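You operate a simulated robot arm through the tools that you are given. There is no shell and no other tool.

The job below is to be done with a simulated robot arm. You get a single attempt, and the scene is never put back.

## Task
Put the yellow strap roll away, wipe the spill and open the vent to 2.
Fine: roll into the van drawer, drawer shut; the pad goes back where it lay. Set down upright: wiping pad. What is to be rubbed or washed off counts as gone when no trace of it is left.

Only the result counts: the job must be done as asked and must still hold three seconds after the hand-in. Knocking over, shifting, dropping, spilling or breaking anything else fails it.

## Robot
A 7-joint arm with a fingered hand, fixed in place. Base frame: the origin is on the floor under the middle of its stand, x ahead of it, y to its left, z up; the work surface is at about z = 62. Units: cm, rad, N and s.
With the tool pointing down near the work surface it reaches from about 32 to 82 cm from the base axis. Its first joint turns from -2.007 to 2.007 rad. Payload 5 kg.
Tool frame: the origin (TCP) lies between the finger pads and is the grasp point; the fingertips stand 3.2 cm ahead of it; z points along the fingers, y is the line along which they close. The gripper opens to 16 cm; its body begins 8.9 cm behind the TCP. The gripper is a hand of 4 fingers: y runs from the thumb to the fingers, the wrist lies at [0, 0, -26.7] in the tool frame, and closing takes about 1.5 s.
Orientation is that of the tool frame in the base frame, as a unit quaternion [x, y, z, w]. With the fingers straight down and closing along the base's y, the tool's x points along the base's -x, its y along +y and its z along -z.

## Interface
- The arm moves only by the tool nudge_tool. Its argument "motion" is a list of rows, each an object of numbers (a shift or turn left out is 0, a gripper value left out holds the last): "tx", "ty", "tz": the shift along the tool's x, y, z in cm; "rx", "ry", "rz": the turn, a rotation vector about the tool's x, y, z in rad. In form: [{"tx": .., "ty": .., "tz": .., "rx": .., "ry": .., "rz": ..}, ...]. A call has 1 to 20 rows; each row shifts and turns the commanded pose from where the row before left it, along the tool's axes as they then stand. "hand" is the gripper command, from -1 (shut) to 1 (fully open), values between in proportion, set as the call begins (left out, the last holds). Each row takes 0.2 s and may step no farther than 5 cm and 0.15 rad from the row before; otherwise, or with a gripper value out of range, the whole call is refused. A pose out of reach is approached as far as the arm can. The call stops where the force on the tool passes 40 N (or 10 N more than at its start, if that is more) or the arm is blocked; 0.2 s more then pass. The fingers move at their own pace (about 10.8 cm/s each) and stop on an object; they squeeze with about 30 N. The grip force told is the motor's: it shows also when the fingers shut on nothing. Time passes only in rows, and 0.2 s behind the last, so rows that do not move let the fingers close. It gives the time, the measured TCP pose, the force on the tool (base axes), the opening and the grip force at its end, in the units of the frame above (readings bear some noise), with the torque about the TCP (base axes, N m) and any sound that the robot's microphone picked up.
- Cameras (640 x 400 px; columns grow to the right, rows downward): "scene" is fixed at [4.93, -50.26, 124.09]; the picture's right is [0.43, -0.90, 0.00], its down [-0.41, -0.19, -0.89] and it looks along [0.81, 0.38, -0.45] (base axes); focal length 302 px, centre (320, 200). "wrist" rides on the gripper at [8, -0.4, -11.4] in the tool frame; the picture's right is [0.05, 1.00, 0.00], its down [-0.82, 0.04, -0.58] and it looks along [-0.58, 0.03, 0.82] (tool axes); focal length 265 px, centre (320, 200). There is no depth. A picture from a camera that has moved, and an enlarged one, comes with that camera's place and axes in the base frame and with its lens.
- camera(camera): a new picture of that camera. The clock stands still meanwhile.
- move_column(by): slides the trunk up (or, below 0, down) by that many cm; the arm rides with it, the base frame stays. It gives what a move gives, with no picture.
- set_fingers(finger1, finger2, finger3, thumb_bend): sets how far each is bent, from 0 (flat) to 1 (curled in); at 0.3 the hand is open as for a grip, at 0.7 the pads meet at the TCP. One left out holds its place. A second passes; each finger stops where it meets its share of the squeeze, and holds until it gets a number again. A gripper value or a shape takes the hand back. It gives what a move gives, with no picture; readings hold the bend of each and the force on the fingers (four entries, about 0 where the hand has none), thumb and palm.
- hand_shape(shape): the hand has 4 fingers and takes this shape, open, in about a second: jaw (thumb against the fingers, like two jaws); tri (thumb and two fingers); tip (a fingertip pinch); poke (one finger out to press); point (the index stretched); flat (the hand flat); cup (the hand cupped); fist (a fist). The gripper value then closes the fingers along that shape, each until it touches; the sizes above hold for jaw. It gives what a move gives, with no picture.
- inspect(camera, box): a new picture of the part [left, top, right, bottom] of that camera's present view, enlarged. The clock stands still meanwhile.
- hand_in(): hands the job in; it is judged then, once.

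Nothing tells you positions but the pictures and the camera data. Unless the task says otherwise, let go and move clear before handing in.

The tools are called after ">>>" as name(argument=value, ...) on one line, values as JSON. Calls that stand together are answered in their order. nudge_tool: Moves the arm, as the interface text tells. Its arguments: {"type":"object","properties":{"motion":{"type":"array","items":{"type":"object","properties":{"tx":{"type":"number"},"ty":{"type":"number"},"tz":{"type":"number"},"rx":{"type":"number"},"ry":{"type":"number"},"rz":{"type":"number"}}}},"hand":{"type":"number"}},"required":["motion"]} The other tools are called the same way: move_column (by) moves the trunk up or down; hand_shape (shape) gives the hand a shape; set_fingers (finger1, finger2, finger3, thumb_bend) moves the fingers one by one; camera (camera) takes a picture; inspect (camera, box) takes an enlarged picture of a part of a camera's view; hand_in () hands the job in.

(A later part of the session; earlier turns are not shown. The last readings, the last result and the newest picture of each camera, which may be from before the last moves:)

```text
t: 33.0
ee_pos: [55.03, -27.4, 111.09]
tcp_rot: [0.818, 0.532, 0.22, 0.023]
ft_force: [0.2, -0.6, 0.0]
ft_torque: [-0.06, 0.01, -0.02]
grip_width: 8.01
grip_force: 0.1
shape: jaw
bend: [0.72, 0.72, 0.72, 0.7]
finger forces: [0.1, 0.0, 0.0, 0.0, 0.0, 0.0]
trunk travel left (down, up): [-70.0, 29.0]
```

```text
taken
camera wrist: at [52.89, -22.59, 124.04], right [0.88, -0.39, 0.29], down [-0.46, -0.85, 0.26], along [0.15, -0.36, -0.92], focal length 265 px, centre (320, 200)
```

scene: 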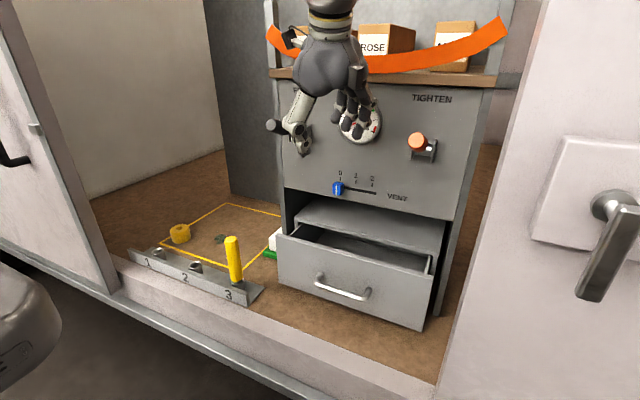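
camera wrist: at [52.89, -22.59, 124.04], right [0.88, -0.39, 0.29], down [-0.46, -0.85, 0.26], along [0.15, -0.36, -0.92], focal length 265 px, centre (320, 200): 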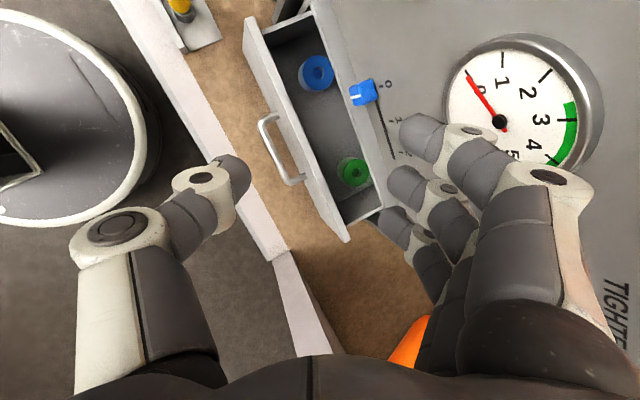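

The drawer slid partly back in (front now near x = 61) and holds a blue roll near (72.5, -20) and a green one near (72.5, -43), with free room between them. I square the hand up, tilted about 65° down, to pull the drawer by its top front edge.

>>> nudge_tool(motion=[{"rx": -0.0188, "ry": -0.047, "rz": -0.115}, {"rx": -0.0188, "ry": -0.047, "rz": -0.115}, {"rx": -0.0188, "ry": -0.047, "rz": -0.115}, {"rx": -0.0188, "ry": -0.047, "rz": -0.115}, {"rx": 0}])

>>> camera(camera="wrist")

>>> inspect(camera="scene", box=[260, 170, 460, 340])

```text
t: 34.1
ee_pos: [55.06, -27.55, 111.06]
tcp_rot: [0.69, 0.691, 0.153, 0.153]
ft_force: [-0.3, 0.1, -0.3]
ft_torque: [0.01, 0.02, 0.03]
grip_width: 8.02
grip_force: 0.0
shape: jaw
bend: [0.72, 0.72, 0.72, 0.7]
finger forces: [0.0, 0.1, 0.1, 0.0, 0.0, 0.1]
trunk travel left (down, up): [-70.0, 29.0]
```

```text
taken
camera wrist: at [49.81, -19.47, 121.28], right [0.91, 0.05, 0.42], down [-0.2, -0.81, 0.54], along [0.37, -0.58, -0.73], focal length 265 px, centre (320, 200)
```

wrist: 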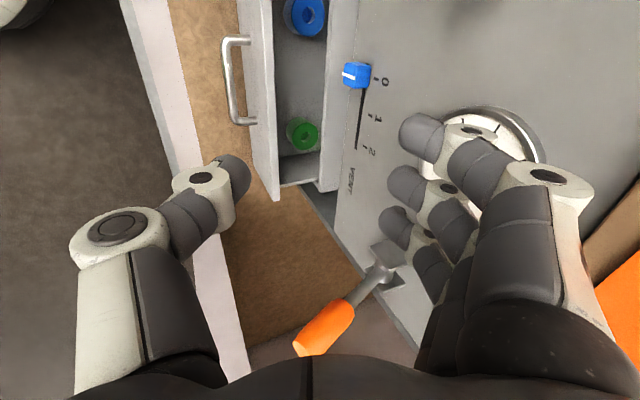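

```text
2.35 times, centred on (360, 255) of scene
camera zoom: at [4.93, -50.26, 124.09], right [0.43, -0.9, 0.0], down [-0.41, -0.19, -0.89], along [0.81, 0.38, -0.45], focal length 712 px, centre (226, 71)
```

zoom: 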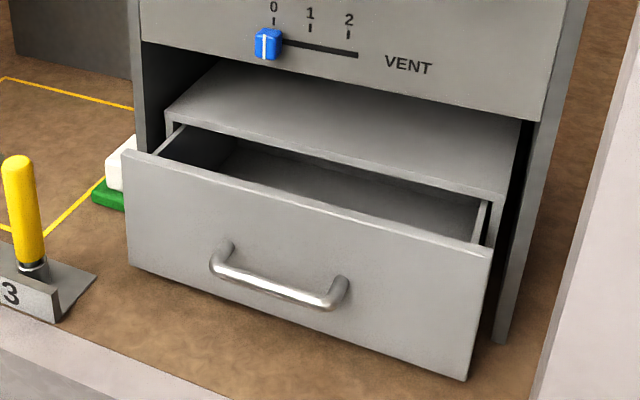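

>>> inspect(camera="wrist", box=[200, 0, 440, 200])

```text
2.00 times, centred on (320, 100) of wrist
camera zoom: at [49.81, -19.47, 121.28], right [0.91, 0.05, 0.42], down [-0.2, -0.81, 0.54], along [0.37, -0.58, -0.73], focal length 531 px, centre (320, 400)
```

zoom: 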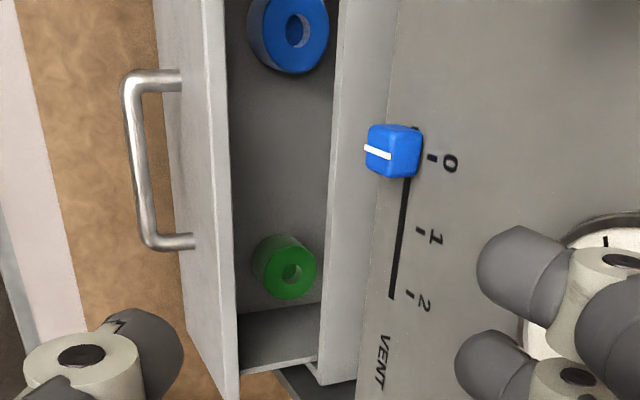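

The drawer's front plate spans x ≈ 60.3 to 61.9 at its top (z ≈ 80). I come down over it with fingers inside and thumb outside, stopping 12 cm short.

>>> nudge_tool(motion=[{"tx": -0.575, "ty": -1.36, "tz": 3.37}, {"tx": -0.575, "ty": -1.36, "tz": 3.37}, {"tx": -0.575, "ty": -1.36, "tz": 3.37}, {"tx": -0.575, "ty": -1.36, "tz": 3.37}, {"tx": -0.575, "ty": -1.36, "tz": 3.37}, {"tx": -0.575, "ty": -1.36, "tz": 3.37}, {"tz": 0}])

>>> camera(camera="wrist")

>>> inspect(camera="scene", box=[220, 130, 460, 340])

```text
t: 35.8
ee_pos: [56.1, -30.88, 89.14]
tcp_rot: [0.69, 0.691, 0.153, 0.153]
ft_force: [-0.8, -0.2, 0.2]
ft_torque: [0.02, -0.01, 0.02]
grip_width: 7.99
grip_force: 0.0
shape: jaw
bend: [0.72, 0.72, 0.72, 0.7]
finger forces: [0.1, 0.1, 0.0, 0.0, 0.1, 0.1]
trunk travel left (down, up): [-70.0, 29.0]
```

```text
taken
camera wrist: at [50.9, -22.96, 99.42], right [0.91, 0.05, 0.42], down [-0.2, -0.82, 0.54], along [0.37, -0.58, -0.73], focal length 265 px, centre (320, 200)
```

wrist: 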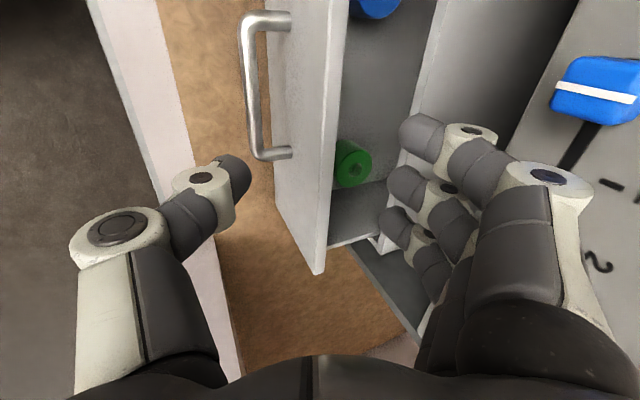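

```text
1.90 times, centred on (340, 235) of scene
camera zoom: at [4.93, -50.26, 124.09], right [0.43, -0.9, 0.0], down [-0.41, -0.19, -0.89], along [0.81, 0.38, -0.45], focal length 576 px, centre (282, 133)
```

zoom: 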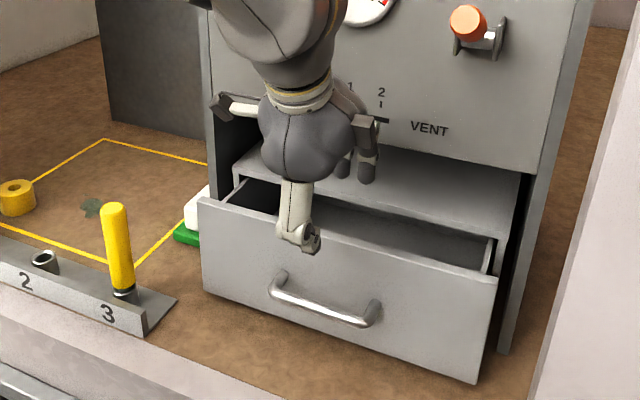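

The plate lies slightly toward the finger side of the axis, so I shift a little and descend with the plate between thumb and fingers.

>>> nudge_tool(motion=[{"ty": 0.5, "tz": 1.5}, {"tz": 1.5}, {"tz": 1.5}, {"tz": 1.5}, {"tz": 1.5}, {"tz": 1.5}, {"tz": 1.5}, {"tz": 0.8}, {"tz": 0}])

>>> camera(camera="wrist")

>>> inspect(camera="scene", box=[220, 130, 460, 340])

```text
t: 37.8
ee_pos: [61.43, -30.97, 79.25]
tcp_rot: [0.691, 0.69, 0.152, 0.151]
ft_force: [-0.3, -0.5, 0.2]
ft_torque: [0.01, -0.02, 0.02]
grip_width: 7.98
grip_force: 0.0
shape: jaw
bend: [0.72, 0.72, 0.72, 0.7]
finger forces: [0.0, 0.1, 0.0, 0.0, 0.0, 0.0]
trunk travel left (down, up): [-70.0, 29.0]
```

```text
taken
camera wrist: at [56.18, -22.97, 89.46], right [0.91, 0.05, 0.42], down [-0.21, -0.82, 0.54], along [0.37, -0.58, -0.73], focal length 265 px, centre (320, 200)
```

wrist: 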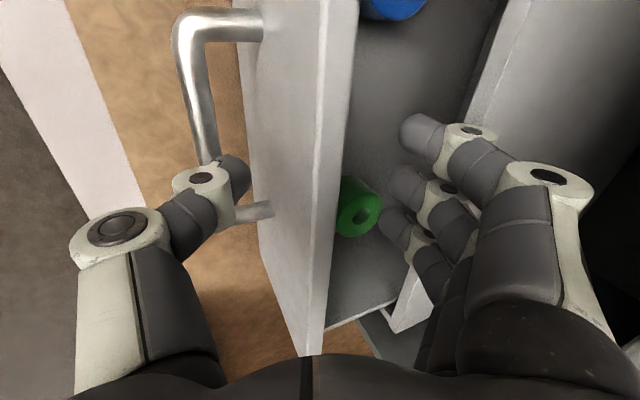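

```text
1.90 times, centred on (340, 235) of scene
camera zoom: at [4.93, -50.26, 124.09], right [0.43, -0.9, 0.0], down [-0.41, -0.19, -0.89], along [0.81, 0.38, -0.45], focal length 576 px, centre (282, 133)
```

zoom: 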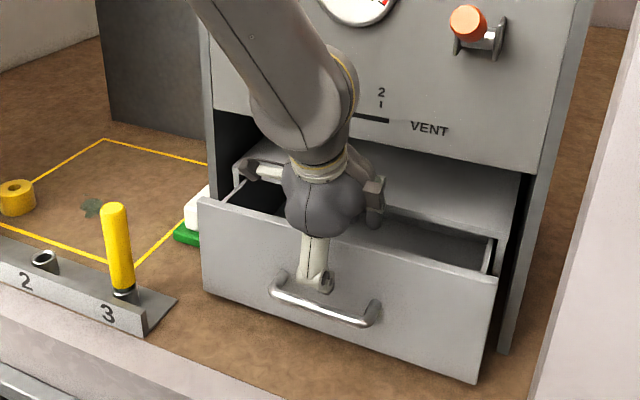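

The plate is between thumb and fingers. I narrow the opening without squeezing and draw the drawer out with the fingers behind the plate.

>>> nudge_tool(hand=-0.4, motion=[{"tz": 0}, {"tz": 0}, {"tz": 0}, {"ty": -0.907, "tz": -0.4226}, {"ty": -0.907, "tz": -0.4226}, {"ty": -0.907, "tz": -0.4226}, {"ty": -0.907, "tz": -0.4226}, {"ty": -0.907, "tz": -0.4226}, {"ty": -0.907, "tz": -0.4226}, {"tz": 0}])

>>> inspect(camera="scene", box=[220, 130, 460, 340])

>>> camera(camera="wrist")

```text
t: 40.0
ee_pos: [55.33, -31.03, 79.16]
tcp_rot: [0.69, 0.691, 0.153, 0.153]
ft_force: [-0.5, 0.6, 0.3]
ft_torque: [-0.04, -0.02, 0.01]
grip_width: 4.83
grip_force: 0.1
shape: jaw
bend: [0.73, 0.73, 0.73, 0.7]
finger forces: [0.1, 0.0, 0.0, 0.0, 0.0, 0.0]
trunk travel left (down, up): [-70.0, 29.0]
```

```text
1.90 times, centred on (340, 235) of scene
camera zoom: at [4.93, -50.26, 124.09], right [0.43, -0.9, 0.0], down [-0.41, -0.19, -0.89], along [0.81, 0.38, -0.45], focal length 576 px, centre (282, 133)
```

zoom: 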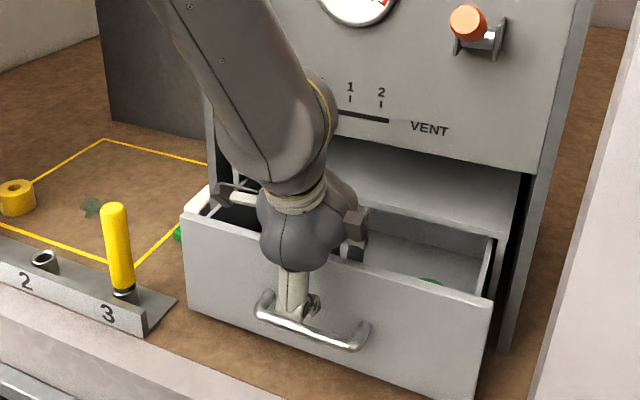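

```text
taken
camera wrist: at [50.15, -22.96, 89.41], right [0.91, 0.05, 0.42], down [-0.2, -0.82, 0.54], along [0.37, -0.58, -0.73], focal length 265 px, centre (320, 200)
```

wrist: 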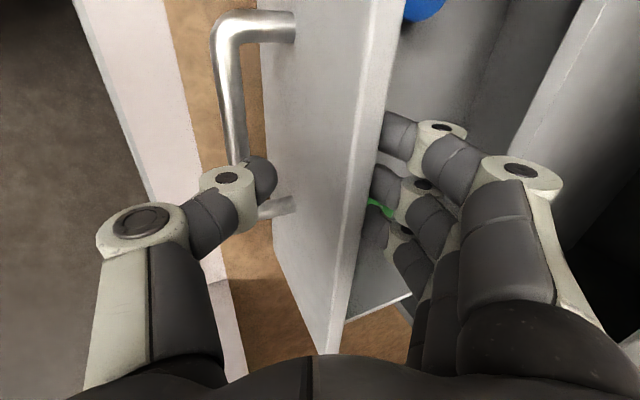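

The drawer follows the fingers. I pull about 4.5 cm further.

>>> nudge_tool(motion=[{"ty": -0.907, "tz": -0.4226}, {"ty": -0.907, "tz": -0.4226}, {"ty": -0.907, "tz": -0.4226}, {"ty": -0.907, "tz": -0.4226}, {"ty": -0.4, "tz": -0.19}, {"tz": 0}])

>>> inspect(camera="scene", box=[220, 130, 460, 340])

```text
t: 41.4
ee_pos: [50.86, -31.0, 79.29]
tcp_rot: [0.691, 0.69, 0.152, 0.153]
ft_force: [0.8, 0.4, 0.4]
ft_torque: [0.03, 0.0, -0.01]
grip_width: 4.88
grip_force: 0.1
shape: jaw
bend: [0.73, 0.73, 0.73, 0.7]
finger forces: [0.3, 0.3, 0.3, 0.1, 0.1, 0.1]
trunk travel left (down, up): [-70.0, 29.0]
```

```text
1.90 times, centred on (340, 235) of scene
camera zoom: at [4.93, -50.26, 124.09], right [0.43, -0.9, 0.0], down [-0.41, -0.19, -0.89], along [0.81, 0.38, -0.45], focal length 576 px, centre (282, 133)
```

zoom: 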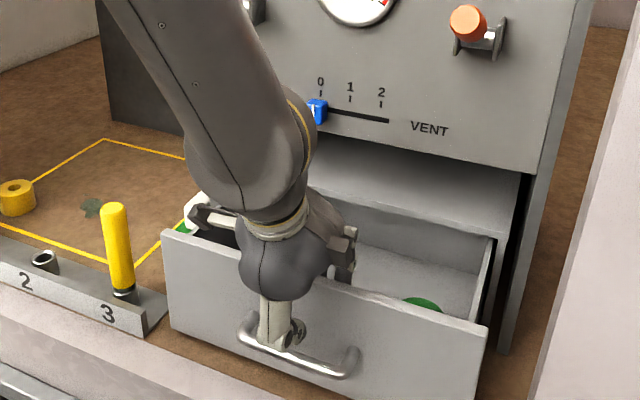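

The drawer is now wide open. I shift slightly so nothing drags, lift straight up, and then turn the hand back so that it closes along y.

>>> nudge_tool(motion=[{"ty": 0.54, "tz": 0.25}, {"ty": 0.63, "tz": -1.36}, {"ty": 1.27, "tz": -2.72}, {"ty": 1.7, "tz": -3.63}, {"ty": 1.7, "tz": -3.63}, {"ty": 1.7, "tz": -3.63}, {"ty": 1.7, "tz": -3.63}, {"ty": 1.7, "tz": -3.63}])

>>> camera(camera="wrist")

>>> camera(camera="scene")

```text
t: 43.1
ee_pos: [51.45, -30.99, 103.83]
tcp_rot: [0.69, 0.691, 0.153, 0.152]
ft_force: [0.7, -0.4, 0.4]
ft_torque: [0.0, -0.01, 0.01]
grip_width: 4.81
grip_force: 0.1
shape: jaw
bend: [0.73, 0.73, 0.73, 0.7]
finger forces: [0.0, 0.0, 0.0, 0.1, 0.0, 0.0]
trunk travel left (down, up): [-70.0, 29.0]
```

```text
taken
camera wrist: at [46.23, -22.98, 114.1], right [0.91, 0.05, 0.42], down [-0.21, -0.82, 0.54], along [0.37, -0.58, -0.73], focal length 265 px, centre (320, 200)
```

wrist: 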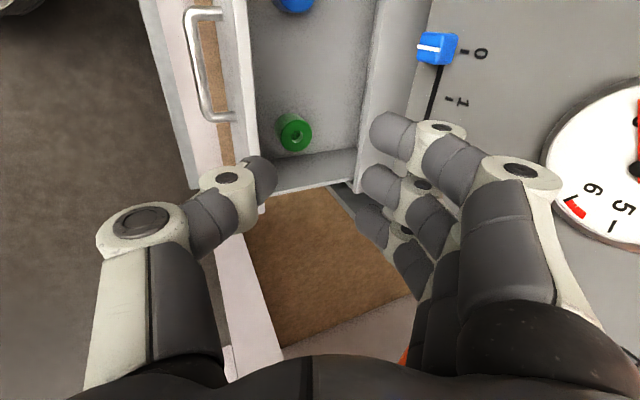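

```text
taken
```

scene: 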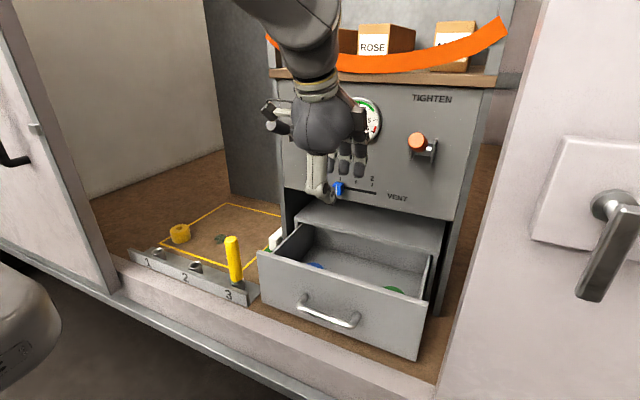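

The drawer stays open. I ease back, turn the hand by -90° about its axis, and then travel high over to the roll.

>>> nudge_tool(motion=[{"ty": -2.27, "tz": -1.06}, {"ty": -2.27, "tz": -1.06}, {"rz": -0.1428}, {"rz": -0.1428}, {"rz": -0.1428}, {"rz": -0.1428}, {"rz": -0.1428}, {"rz": -0.1428}, {"rz": -0.1428}, {"rz": -0.1428}, {"rz": -0.1428}, {"rz": -0.1428}, {"rz": -0.1428}])

```text
t: 46.0
ee_pos: [46.51, -30.92, 103.84]
tcp_rot: [-0.002, 0.976, 0.0, 0.216]
ft_force: [0.5, -0.3, 0.2]
ft_torque: [-0.01, -0.03, 0.0]
grip_width: 4.85
grip_force: 0.0
shape: jaw
bend: [0.73, 0.73, 0.73, 0.7]
finger forces: [0.0, 0.1, 0.0, 0.0, 0.1, 0.0]
trunk travel left (down, up): [-70.0, 29.0]
```

>>> nudge_tool(hand=0.5, motion=[{"ty": 4.7}, {"ty": 4.7}, {"ty": 4.7}, {"ty": 4.7}, {"ty": 4.7}, {"ty": 4.7}, {"ty": 4.7}, {"ty": 4.7}, {"ty": 4.7}, {"ty": 4.7}, {"ty": 4.7}, {"ty": 4.7}, {"ty": 4.7}, {"ty": 4.7}])

>>> camera(camera="wrist")

>>> camera(camera="scene")

```text
t: 49.0
ee_pos: [46.75, 33.83, 103.63]
tcp_rot: [0.006, 0.977, -0.006, 0.214]
ft_force: [6.6, -19.4, -3.0]
ft_torque: [0.27, 0.1, 0.22]
grip_width: 11.95
grip_force: 0.1
shape: jaw
bend: [0.63, 0.63, 0.63, 0.6]
finger forces: [16.2, 5.6, 0.0, 0.0, 0.1, 0.0]
trunk travel left (down, up): [-70.0, 29.0]
stopped in row 14: the force on the tool passed its limit at 52 N (the readings are from after the stop); the commanded pose is now the measured one
```

```text
taken
camera wrist: at [34.77, 33.55, 110.69], right [-0.03, 1.0, -0.03], down [0.5, 0.04, 0.86], along [0.87, 0.01, -0.5], focal length 265 px, centre (320, 200)
```

wrist: 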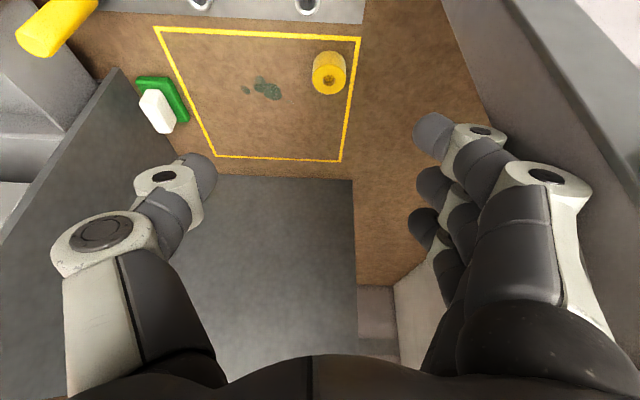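

```text
taken
```

scene: 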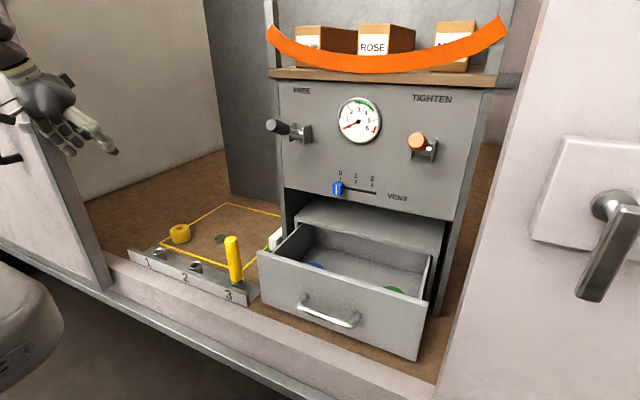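

The fingers touched the left door edge, which has not moved. I back off to the right at once, then go forward into the van where there is more room.

>>> nudge_tool(motion=[{"ty": -2.0}, {"ty": -3.0}, {"ty": -3.0}, {"ty": 0}])

>>> inspect(camera="scene", box=[0, 0, 320, 320])

>>> inspect(camera="wrist", box=[100, 0, 500, 220])

```text
t: 50.0
ee_pos: [46.5, 26.46, 103.85]
tcp_rot: [0.002, 0.977, -0.004, 0.215]
ft_force: [-0.3, -0.1, 0.4]
ft_torque: [0.01, 0.0, 0.01]
grip_width: 12.0
grip_force: 0.0
shape: jaw
bend: [0.63, 0.63, 0.63, 0.6]
finger forces: [0.0, 0.0, 0.1, 0.1, 0.1, 0.0]
trunk travel left (down, up): [-70.0, 29.0]
```

```text
1.25 times, centred on (160, 160) of scene
camera zoom: at [4.93, -50.26, 124.09], right [0.43, -0.9, 0.0], down [-0.41, -0.19, -0.89], along [0.81, 0.38, -0.45], focal length 378 px, centre (520, 250)
```

zoom: 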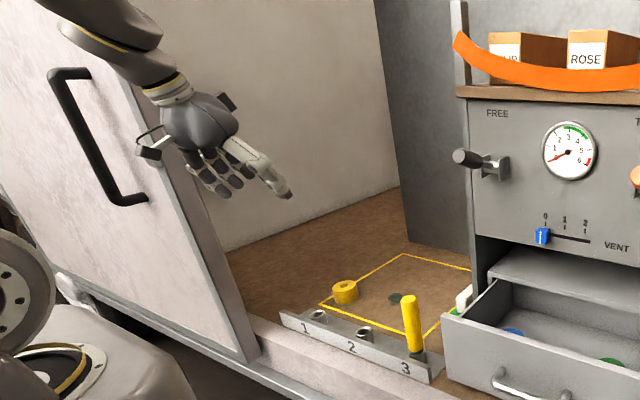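

```text
1.60 times, centred on (300, 110) of wrist
camera zoom: at [34.43, 26.02, 110.81], right [-0.04, 1.0, -0.03], down [0.5, 0.04, 0.87], along [0.87, 0.02, -0.5], focal length 425 px, centre (352, 344)
```

zoom: 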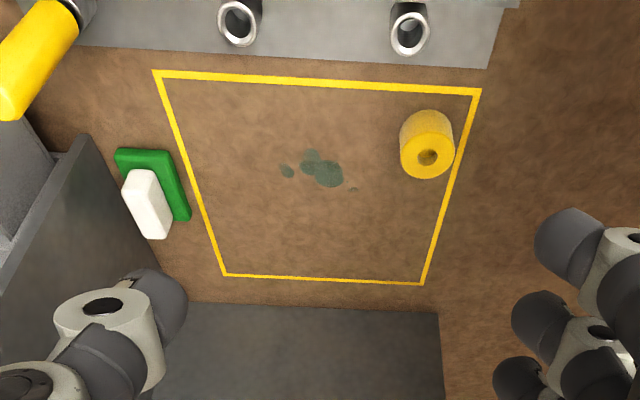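

The door is unmoved, and the roll is at about (67, 35.1) with a diameter near 6.5 cm. I go forward and down to a staging point above it.

>>> nudge_tool(motion=[{"tx": -2.12, "tz": 3.74}, {"tx": -2.12, "tz": 3.74}, {"tx": -2.12, "tz": 3.74}, {"tx": -2.12, "tz": 3.74}, {"tx": 1.3, "ty": 2.15, "tz": 3.2}, {"tx": 1.3, "ty": 2.15, "tz": 3.2}, {"tx": 1.3, "ty": 2.15, "tz": 3.2}, {"tx": 1.3, "ty": 2.15, "tz": 3.2}, {"tx": 0}])

>>> camera(camera="wrist")

>>> inspect(camera="scene", box=[80, 100, 320, 310])

```text
t: 52.0
ee_pos: [61.18, 34.57, 79.87]
tcp_rot: [0.002, 0.976, -0.005, 0.215]
ft_force: [-0.4, -0.4, -0.7]
ft_torque: [-0.01, -0.03, -0.02]
grip_width: 11.99
grip_force: 0.0
shape: jaw
bend: [0.63, 0.63, 0.63, 0.6]
finger forces: [0.1, 0.1, 0.1, 0.0, 0.1, 0.0]
trunk travel left (down, up): [-70.0, 29.0]
```

```text
taken
camera wrist: at [49.08, 34.3, 86.94], right [-0.04, 1.0, -0.03], down [0.5, 0.04, 0.87], along [0.87, 0.02, -0.5], focal length 265 px, centre (320, 200)
```

wrist: 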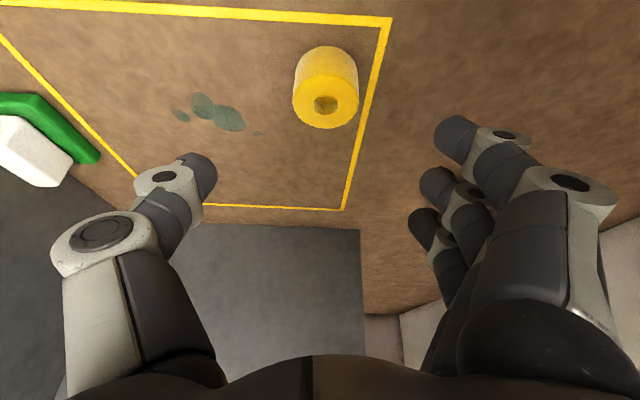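

```text
1.90 times, centred on (200, 205) of scene
camera zoom: at [4.93, -50.26, 124.09], right [0.43, -0.9, 0.0], down [-0.41, -0.19, -0.89], along [0.81, 0.38, -0.45], focal length 576 px, centre (549, 190)
```

zoom: 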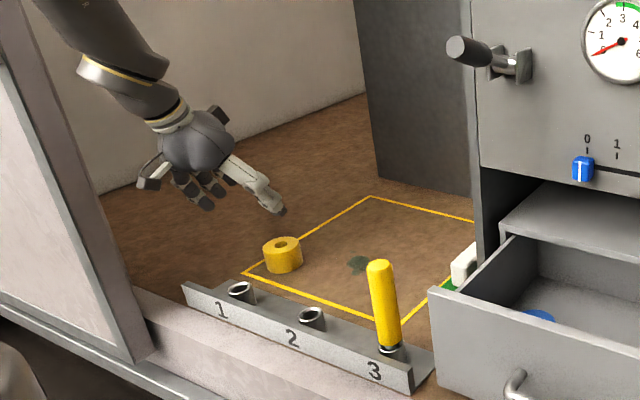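

The roll centre is near (66.8, 35.0) with its top at z ≈ 65.8. I straighten the hand to vertical and move over it.

>>> nudge_tool(motion=[{"ry": 0.145}, {"ry": 0.145}, {"ry": 0.145}, {"tx": -2.85, "ty": 0.22, "tz": 3.0}, {"tx": -2.85, "ty": 0.22, "tz": 3.0}, {"tz": 2.0}, {"tz": 0}])

>>> camera(camera="wrist")

>>> inspect(camera="scene", box=[80, 140, 320, 310])

```text
t: 53.6
ee_pos: [66.94, 34.97, 71.97]
tcp_rot: [0.004, 1.0, -0.004, -0.001]
ft_force: [0.4, 0.5, 0.2]
ft_torque: [-0.02, -0.01, 0.03]
grip_width: 12.02
grip_force: 0.0
shape: jaw
bend: [0.63, 0.63, 0.63, 0.6]
finger forces: [0.0, 0.0, 0.0, 0.0, 0.0, 0.1]
trunk travel left (down, up): [-70.0, 29.0]
```

```text
taken
camera wrist: at [58.88, 34.6, 83.33], right [-0.04, 1.0, -0.01], down [0.82, 0.04, 0.58], along [0.58, 0.02, -0.82], focal length 265 px, centre (320, 200)
```

wrist: 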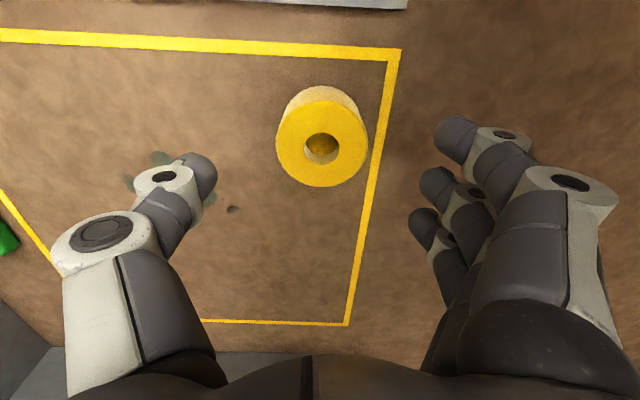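

```text
2.35 times, centred on (200, 225) of scene
camera zoom: at [4.93, -50.26, 124.09], right [0.43, -0.9, 0.0], down [-0.41, -0.19, -0.89], along [0.81, 0.38, -0.45], focal length 712 px, centre (602, 141)
```

zoom: 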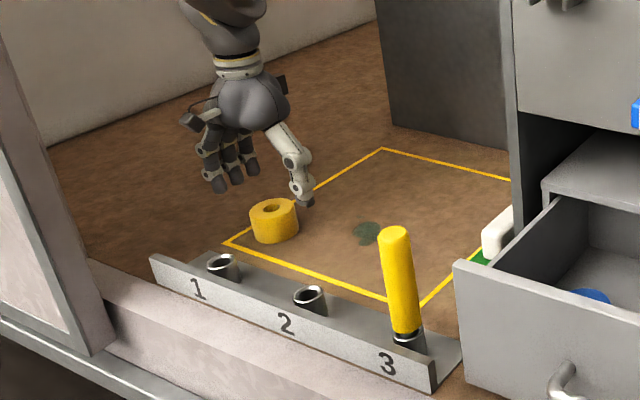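

The roll is about 0.5 cm nearer than the hand axis, so I correct that and descend around it.

>>> nudge_tool(motion=[{"tx": 0.4, "ty": 0.1, "tz": 1.5}, {"tz": 1.5}, {"tz": 1.5}, {"tz": 1.3}, {"tz": 0}])

>>> camera(camera="wrist")

>>> inspect(camera="scene", box=[120, 180, 280, 300])

```text
t: 54.8
ee_pos: [66.55, 35.08, 66.27]
tcp_rot: [0.004, 1.0, -0.003, -0.001]
ft_force: [0.4, -0.3, -0.4]
ft_torque: [-0.01, 0.02, 0.02]
grip_width: 12.01
grip_force: 0.1
shape: jaw
bend: [0.63, 0.63, 0.63, 0.6]
finger forces: [0.0, 0.0, 0.1, 0.1, 0.0, 0.1]
trunk travel left (down, up): [-70.0, 29.0]
```

```text
taken
camera wrist: at [58.53, 34.71, 77.58], right [-0.04, 1.0, -0.01], down [0.82, 0.04, 0.58], along [0.58, 0.02, -0.82], focal length 265 px, centre (320, 200)
```

wrist: 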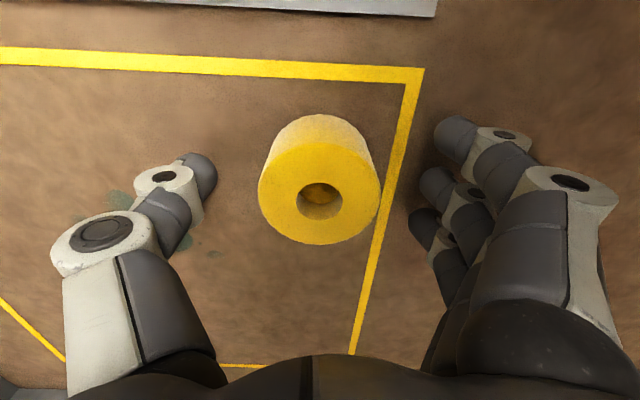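

```text
3.33 times, centred on (200, 240) of scene
camera zoom: at [4.93, -50.26, 124.09], right [0.43, -0.9, 0.0], down [-0.41, -0.19, -0.89], along [0.81, 0.38, -0.45], focal length 1008 px, centre (720, 67)
```

zoom: 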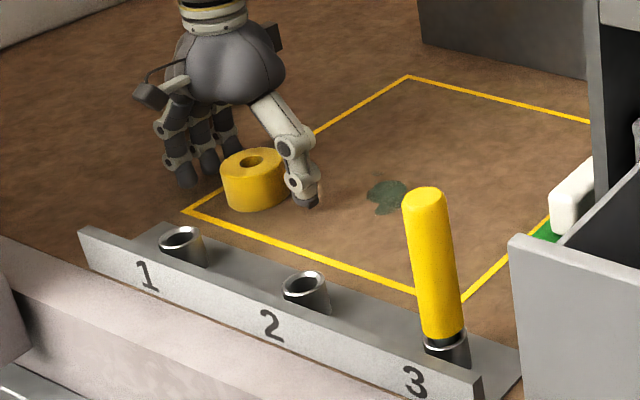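

The roll is centred between thumb and fingers. I close on it.

>>> nudge_tool(hand=-1, motion=[{"tz": 0}, {"tz": 0}, {"tz": 0}, {"tz": 0}, {"tz": 0}, {"tz": 0}, {"tz": 0}, {"tz": 0}])

>>> camera(camera="wrist")

```text
t: 56.6
ee_pos: [66.63, 35.02, 66.04]
tcp_rot: [0.004, 1.0, -0.004, -0.001]
ft_force: [-0.5, 0.0, 0.2]
ft_torque: [0.01, 0.0, -0.02]
grip_width: 4.72
grip_force: 29.9
shape: jaw
bend: [0.73, 0.73, 0.73, 0.7]
finger forces: [7.6, 9.1, 8.4, 0.1, 27.0, 0.1]
trunk travel left (down, up): [-70.0, 29.0]
```

```text
taken
camera wrist: at [58.52, 34.71, 77.57], right [-0.04, 1.0, -0.01], down [0.82, 0.04, 0.58], along [0.58, 0.02, -0.82], focal length 265 px, centre (320, 200)
```

wrist: 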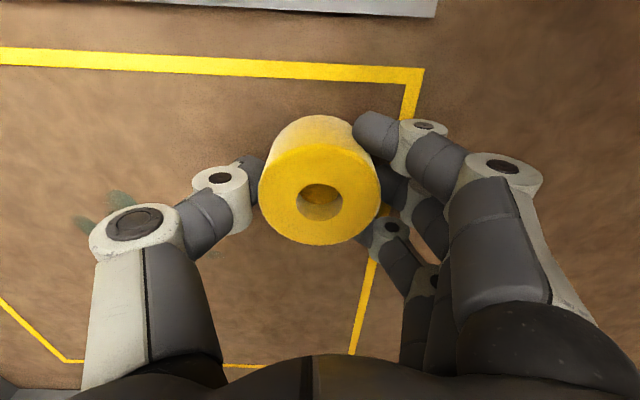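

The grip is balanced on the roll. I lift it and check that it holds.

>>> nudge_tool(motion=[{"tz": -1.0}, {"tz": -2.0}, {"tz": -3.0}, {"tz": -4.0}, {"tz": 0}])

>>> camera(camera="wrist")

```text
t: 57.8
ee_pos: [66.59, 34.95, 76.11]
tcp_rot: [0.004, 1.0, -0.004, -0.001]
ft_force: [-0.9, 0.7, -2.0]
ft_torque: [-0.03, -0.03, 0.02]
grip_width: 4.73
grip_force: 30.2
shape: jaw
bend: [0.73, 0.73, 0.73, 0.7]
finger forces: [7.6, 9.2, 8.5, 0.0, 26.8, 0.0]
trunk travel left (down, up): [-70.0, 29.0]
```

```text
taken
camera wrist: at [58.52, 34.75, 87.59], right [-0.04, 1.0, -0.01], down [0.82, 0.04, 0.58], along [0.57, 0.02, -0.82], focal length 265 px, centre (320, 200)
```

wrist: 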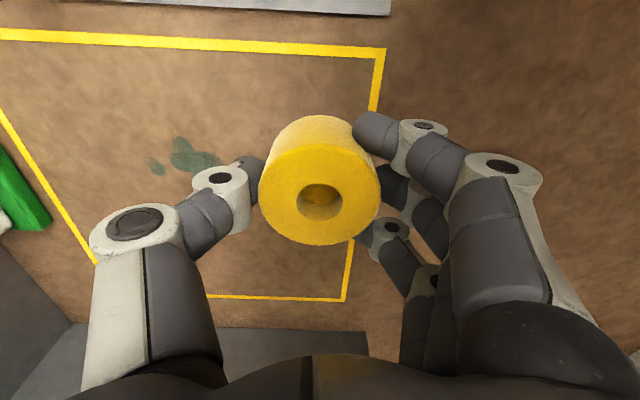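

The roll is held. I carry it back and up, then across over the rod to the front of the drawer, staying well clear of the levers.

>>> nudge_tool(motion=[{"tx": 2.07, "ty": -2.5, "tz": -2.5}, {"tx": 2.07, "ty": -2.5, "tz": -2.5}, {"tx": 2.07, "ty": -2.5, "tz": -2.5}, {"tx": 2.07, "ty": -2.5, "tz": -2.5}, {"tx": 2.07, "ty": -2.5, "tz": -2.5}, {"tx": 2.07, "ty": -2.5, "tz": -2.5}, {"tx": 2.07, "ty": -2.5, "tz": -2.5}, {"tx": 2.07, "ty": -2.5, "tz": -2.5}, {"tx": 0.27, "ty": -4.2}, {"tx": 0.27, "ty": -4.2}, {"tx": 0.27, "ty": -4.2}, {"tx": 0.27, "ty": -4.2}, {"tx": 0.27, "ty": -4.2}, {"tx": 0.27, "ty": -4.2}, {"tx": 0.27, "ty": -4.2}, {"tx": 0.27, "ty": -4.2}, {"tx": 0.27, "ty": -4.2}, {"tx": 0.27, "ty": -4.2}, {"tx": 0.27, "ty": -4.2}])

>>> camera(camera="wrist")

>>> camera(camera="scene")

```text
t: 61.8
ee_pos: [46.55, -30.83, 96.67]
tcp_rot: [0.003, 1.0, -0.003, -0.001]
ft_force: [1.0, 0.3, -0.8]
ft_torque: [0.05, 0.02, -0.04]
grip_width: 4.72
grip_force: 30.8
shape: jaw
bend: [0.73, 0.73, 0.73, 0.7]
finger forces: [7.7, 9.4, 9.7, 0.1, 27.0, 0.1]
trunk travel left (down, up): [-70.0, 29.0]
```

```text
taken
camera wrist: at [38.49, -31.23, 108.13], right [-0.04, 1.0, -0.01], down [0.82, 0.04, 0.58], along [0.57, 0.02, -0.82], focal length 265 px, centre (320, 200)
```

wrist: 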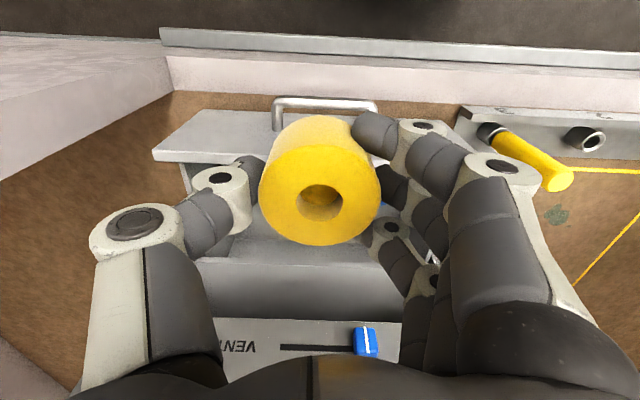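

```text
taken
```

scene: 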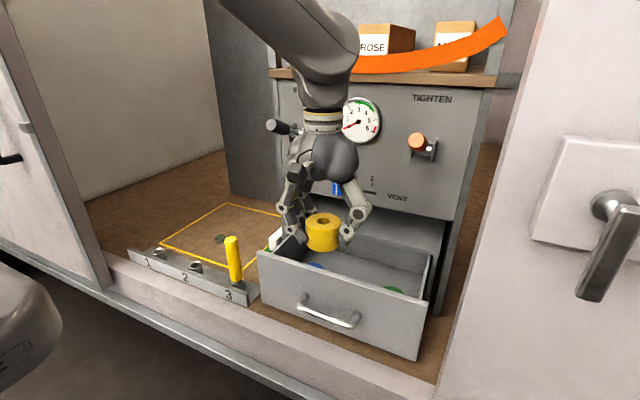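

>>> inspect(camera="wrist", box=[140, 80, 500, 300])

>>> inspect(camera="scene", box=[240, 160, 460, 365])

```text
1.78 times, centred on (320, 190) of wrist
camera zoom: at [38.49, -31.23, 108.13], right [-0.04, 1.0, -0.01], down [0.82, 0.04, 0.58], along [0.57, 0.02, -0.82], focal length 472 px, centre (320, 218)
```

zoom: 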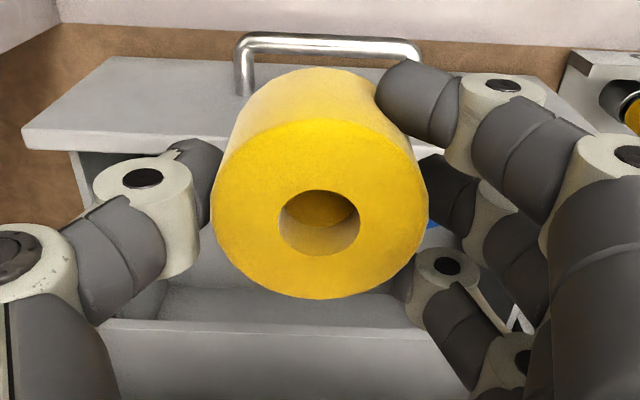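

```text
1.95 times, centred on (350, 262) of scene
camera zoom: at [4.93, -50.26, 124.09], right [0.43, -0.9, 0.0], down [-0.41, -0.19, -0.89], along [0.81, 0.38, -0.45], focal length 590 px, centre (262, 78)
```

zoom: 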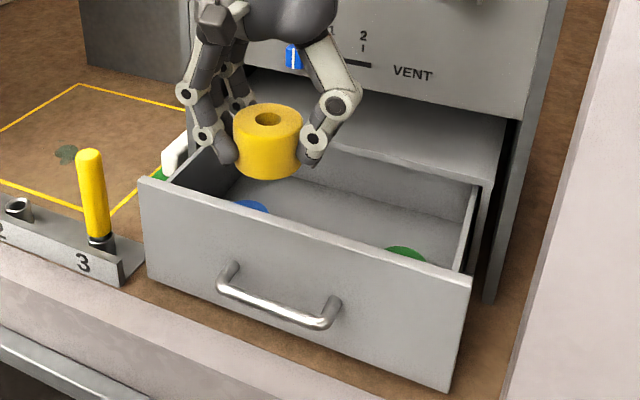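

The drawer interior spans x ≈ 53.4 to 70. With the present hand direction the wrist camera would sit on the drawer's front plate, so I turn the hand by 90° to put the camera over the drawer's free side.

>>> nudge_tool(motion=[{"rz": 0.1428}, {"rz": 0.1428}, {"rz": 0.1428}, {"rz": 0.1428}, {"rz": 0.1428}, {"rz": 0.1428}, {"rz": 0.1428}, {"rz": 0.1428}, {"rz": 0.1428}, {"rz": 0.1428}, {"rz": 0.1428}, {"tz": 0}])

>>> camera(camera="wrist")

```text
t: 64.4
ee_pos: [46.52, -30.89, 96.65]
tcp_rot: [0.71, 0.705, -0.003, 0.002]
ft_force: [-0.3, 0.4, -1.9]
ft_torque: [-0.01, 0.05, 0.02]
grip_width: 4.68
grip_force: 30.1
shape: jaw
bend: [0.73, 0.73, 0.73, 0.7]
finger forces: [7.9, 9.4, 9.7, 0.0, 27.0, 0.0]
trunk travel left (down, up): [-70.0, 29.0]
```

```text
taken
camera wrist: at [46.25, -22.77, 108.01], right [1.0, 0.04, 0.0], down [0.04, -0.81, 0.58], along [0.02, -0.58, -0.81], focal length 265 px, centre (320, 200)
```

wrist: 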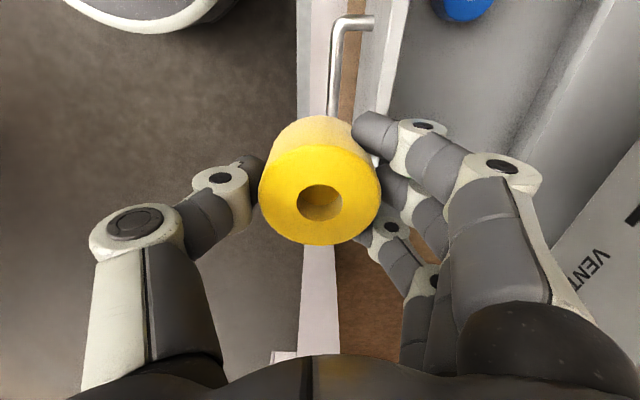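

The fingers' knuckles would not fit fore-and-aft in the drawer, so I turn the hand back to closing along y and plan to lower it near the front first, then slide it inward so the camera passes behind the front plate.

>>> nudge_tool(motion=[{"rz": -0.1428}, {"rz": -0.1428}, {"rz": -0.1428}, {"rz": -0.1428}, {"rz": -0.1428}, {"rz": -0.1428}, {"rz": -0.1428}, {"rz": -0.1428}, {"rz": -0.1428}, {"rz": -0.1428}, {"rz": -0.1428}, {"tx": -3.8, "ty": -0.3}, {"tx": -3.8, "ty": -0.3}, {"tx": -3.8, "ty": -0.2}, {"tz": 0}])

>>> camera(camera="wrist")

>>> inspect(camera="scene", box=[240, 100, 460, 365])

```text
t: 67.6
ee_pos: [58.08, -31.71, 96.64]
tcp_rot: [0.004, 1.0, -0.003, 0.0]
ft_force: [-0.7, 0.5, -2.0]
ft_torque: [0.01, 0.0, 0.0]
grip_width: 4.67
grip_force: 30.6
shape: jaw
bend: [0.73, 0.73, 0.73, 0.7]
finger forces: [8.2, 9.5, 10.2, 0.0, 26.8, 0.0]
trunk travel left (down, up): [-70.0, 29.0]
```

```text
taken
camera wrist: at [49.97, -32.07, 108.08], right [-0.04, 1.0, -0.01], down [0.82, 0.04, 0.58], along [0.58, 0.02, -0.82], focal length 265 px, centre (320, 200)
```

wrist: 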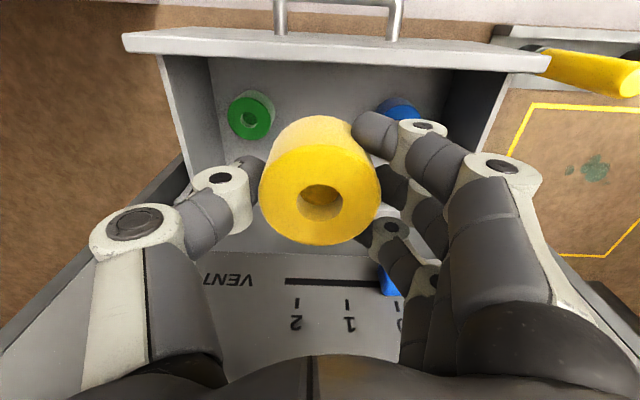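

```text
1.51 times, centred on (350, 232) of scene
camera zoom: at [4.93, -50.26, 124.09], right [0.43, -0.9, 0.0], down [-0.41, -0.19, -0.89], along [0.81, 0.38, -0.45], focal length 456 px, centre (275, 151)
```

zoom: 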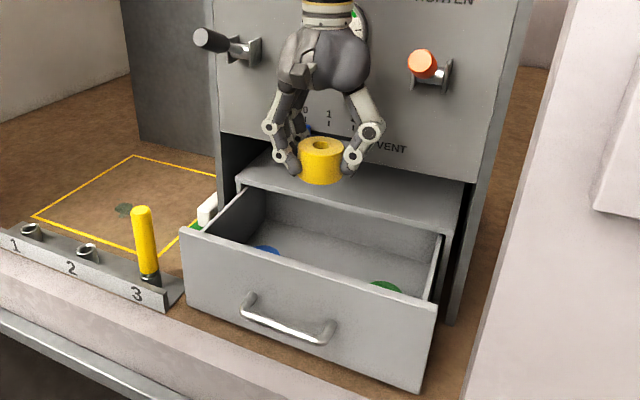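

The drawer's middle is clear between the green roll near (62.6, -42) and the blue one near (62, -20). I lower the roll at x = 60 to just inside the drawer.

>>> nudge_tool(motion=[{"tx": -1.0, "tz": 2.5}, {"tx": -0.9, "ty": 0.2, "tz": 2.5}, {"tz": 3.0}, {"tz": 3.0}, {"tz": 3.0}, {"tz": 3.0}, {"tz": 2.5}, {"tz": 0}])

>>> camera(camera="wrist")

>>> inspect(camera="scene", box=[240, 160, 460, 365])

```text
t: 69.4
ee_pos: [59.88, -31.69, 77.19]
tcp_rot: [0.004, 1.0, -0.004, -0.001]
ft_force: [0.2, 0.6, -2.4]
ft_torque: [0.01, 0.01, -0.02]
grip_width: 4.69
grip_force: 29.9
shape: jaw
bend: [0.73, 0.73, 0.73, 0.7]
finger forces: [8.2, 9.5, 10.4, 0.0, 26.8, 0.1]
trunk travel left (down, up): [-70.0, 29.0]
```

```text
taken
camera wrist: at [51.85, -32.0, 88.51], right [-0.04, 1.0, -0.01], down [0.82, 0.04, 0.58], along [0.58, 0.02, -0.82], focal length 265 px, centre (320, 200)
```

wrist: 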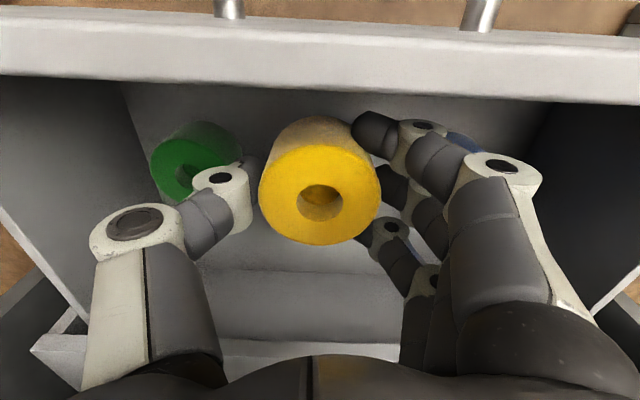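

```text
1.95 times, centred on (350, 262) of scene
camera zoom: at [4.93, -50.26, 124.09], right [0.43, -0.9, 0.0], down [-0.41, -0.19, -0.89], along [0.81, 0.38, -0.45], focal length 590 px, centre (262, 78)
```

zoom: 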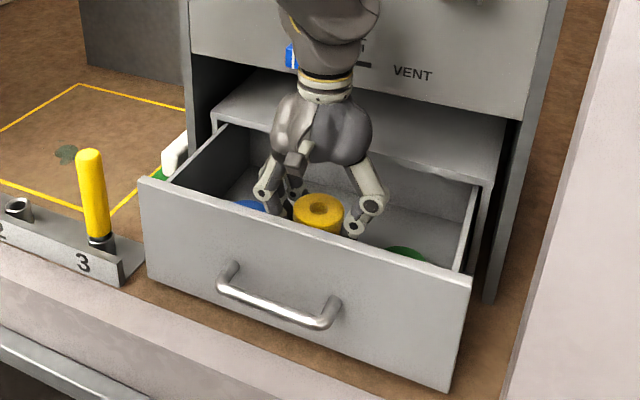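

I keep the hand near the front and lower slowly, watching the force for the drawer floor and the picture for clearance.

>>> nudge_tool(motion=[{"tx": -0.5, "ty": 0.2, "tz": 1.0}, {"tz": 1.0}, {"tz": 1.0}, {"tz": 1.0}, {"tz": 0}])

>>> camera(camera="wrist")

>>> inspect(camera="scene", box=[280, 180, 420, 310])

```text
t: 70.6
ee_pos: [60.37, -31.49, 73.05]
tcp_rot: [0.004, 1.0, -0.003, -0.001]
ft_force: [-0.7, -0.2, -1.2]
ft_torque: [0.01, 0.0, -0.01]
grip_width: 4.71
grip_force: 29.7
shape: jaw
bend: [0.73, 0.73, 0.73, 0.7]
finger forces: [8.2, 9.5, 10.4, 0.1, 26.8, 0.1]
trunk travel left (down, up): [-70.0, 29.0]
```

```text
taken
camera wrist: at [52.29, -31.82, 84.49], right [-0.04, 1.0, -0.01], down [0.82, 0.04, 0.58], along [0.58, 0.02, -0.82], focal length 265 px, centre (320, 200)
```

wrist: 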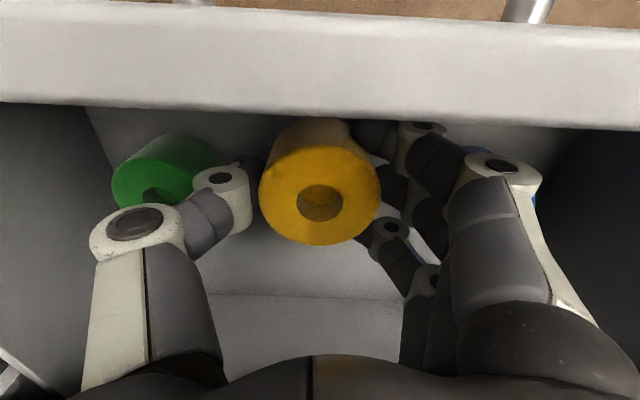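

```text
3.08 times, centred on (350, 245) of scene
camera zoom: at [4.93, -50.26, 124.09], right [0.43, -0.9, 0.0], down [-0.41, -0.19, -0.89], along [0.81, 0.38, -0.45], focal length 930 px, centre (228, 62)
```

zoom: 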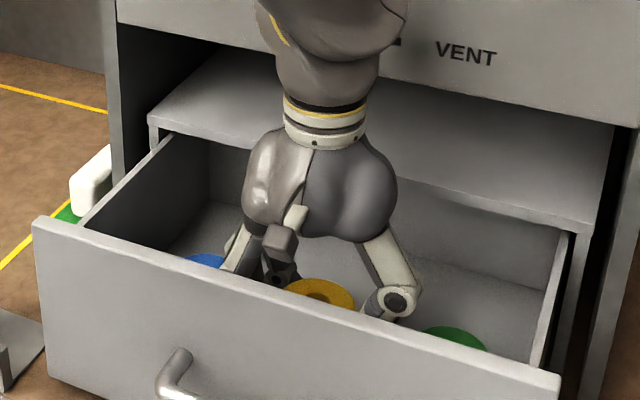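

>>> nudge_tool(motion=[{"tz": 0.6}, {"tz": 0.5}, {"tz": 0.5}, {"tz": 0.4}, {"tz": 0}])

>>> inspect(camera="scene", box=[280, 180, 420, 310])

>>> camera(camera="wrist")

```text
t: 71.8
ee_pos: [60.29, -31.43, 71.05]
tcp_rot: [0.003, 1.0, -0.004, -0.001]
ft_force: [-1.0, -0.4, -1.9]
ft_torque: [-0.03, 0.01, 0.0]
grip_width: 4.7
grip_force: 30.0
shape: jaw
bend: [0.73, 0.73, 0.73, 0.7]
finger forces: [8.2, 9.5, 10.4, 0.0, 26.7, 0.0]
trunk travel left (down, up): [-70.0, 29.0]
```

```text
3.08 times, centred on (350, 245) of scene
camera zoom: at [4.93, -50.26, 124.09], right [0.43, -0.9, 0.0], down [-0.41, -0.19, -0.89], along [0.81, 0.38, -0.45], focal length 930 px, centre (228, 62)
```

zoom: 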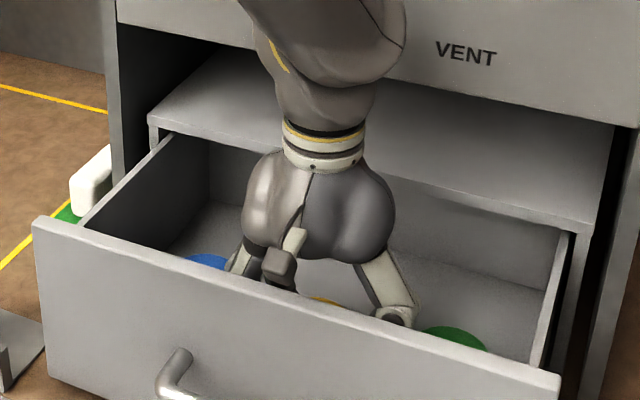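

```text
taken
camera wrist: at [52.26, -31.82, 82.55], right [-0.04, 1.0, -0.01], down [0.82, 0.04, 0.58], along [0.58, 0.02, -0.82], focal length 265 px, centre (320, 200)
```

wrist: 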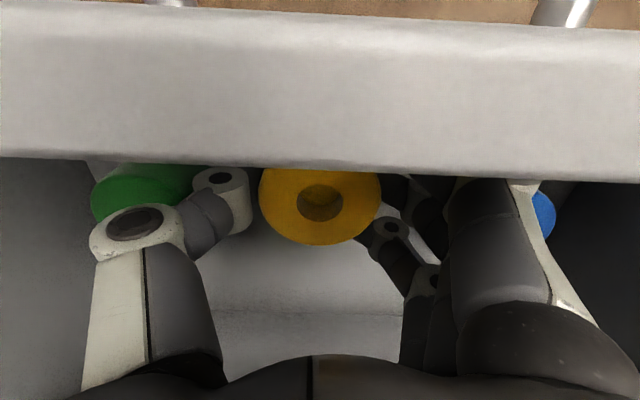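

No contact yet, and the camera still clears the front plate by about 1 cm. I lower a little more in very small steps.

>>> nudge_tool(motion=[{"tz": 0.2}, {"tz": 0.2}, {"tz": 0.2}, {"tz": 0}])

>>> inspect(camera="scene", box=[310, 220, 390, 290])

```text
t: 72.8
ee_pos: [60.44, -31.58, 70.33]
tcp_rot: [0.003, 1.0, -0.003, -0.001]
ft_force: [-0.8, -0.2, -1.3]
ft_torque: [0.02, -0.02, -0.01]
grip_width: 4.7
grip_force: 30.1
shape: jaw
bend: [0.73, 0.73, 0.73, 0.7]
finger forces: [8.2, 9.5, 10.4, 0.0, 26.6, 0.1]
trunk travel left (down, up): [-70.0, 29.0]
```

```text
5.71 times, centred on (350, 255) of scene
camera zoom: at [4.93, -50.26, 124.09], right [0.43, -0.9, 0.0], down [-0.41, -0.19, -0.89], along [0.81, 0.38, -0.45], focal length 1728 px, centre (149, -114)
```

zoom: 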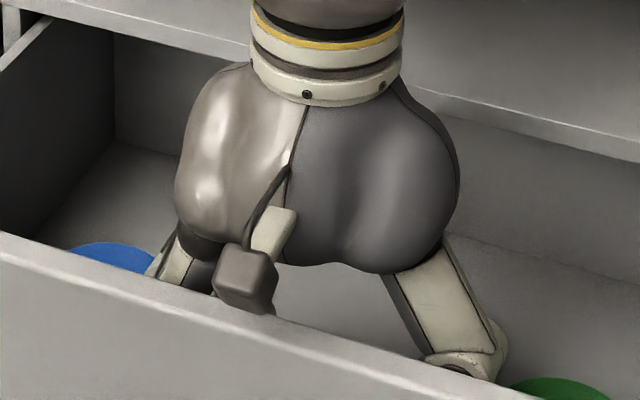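

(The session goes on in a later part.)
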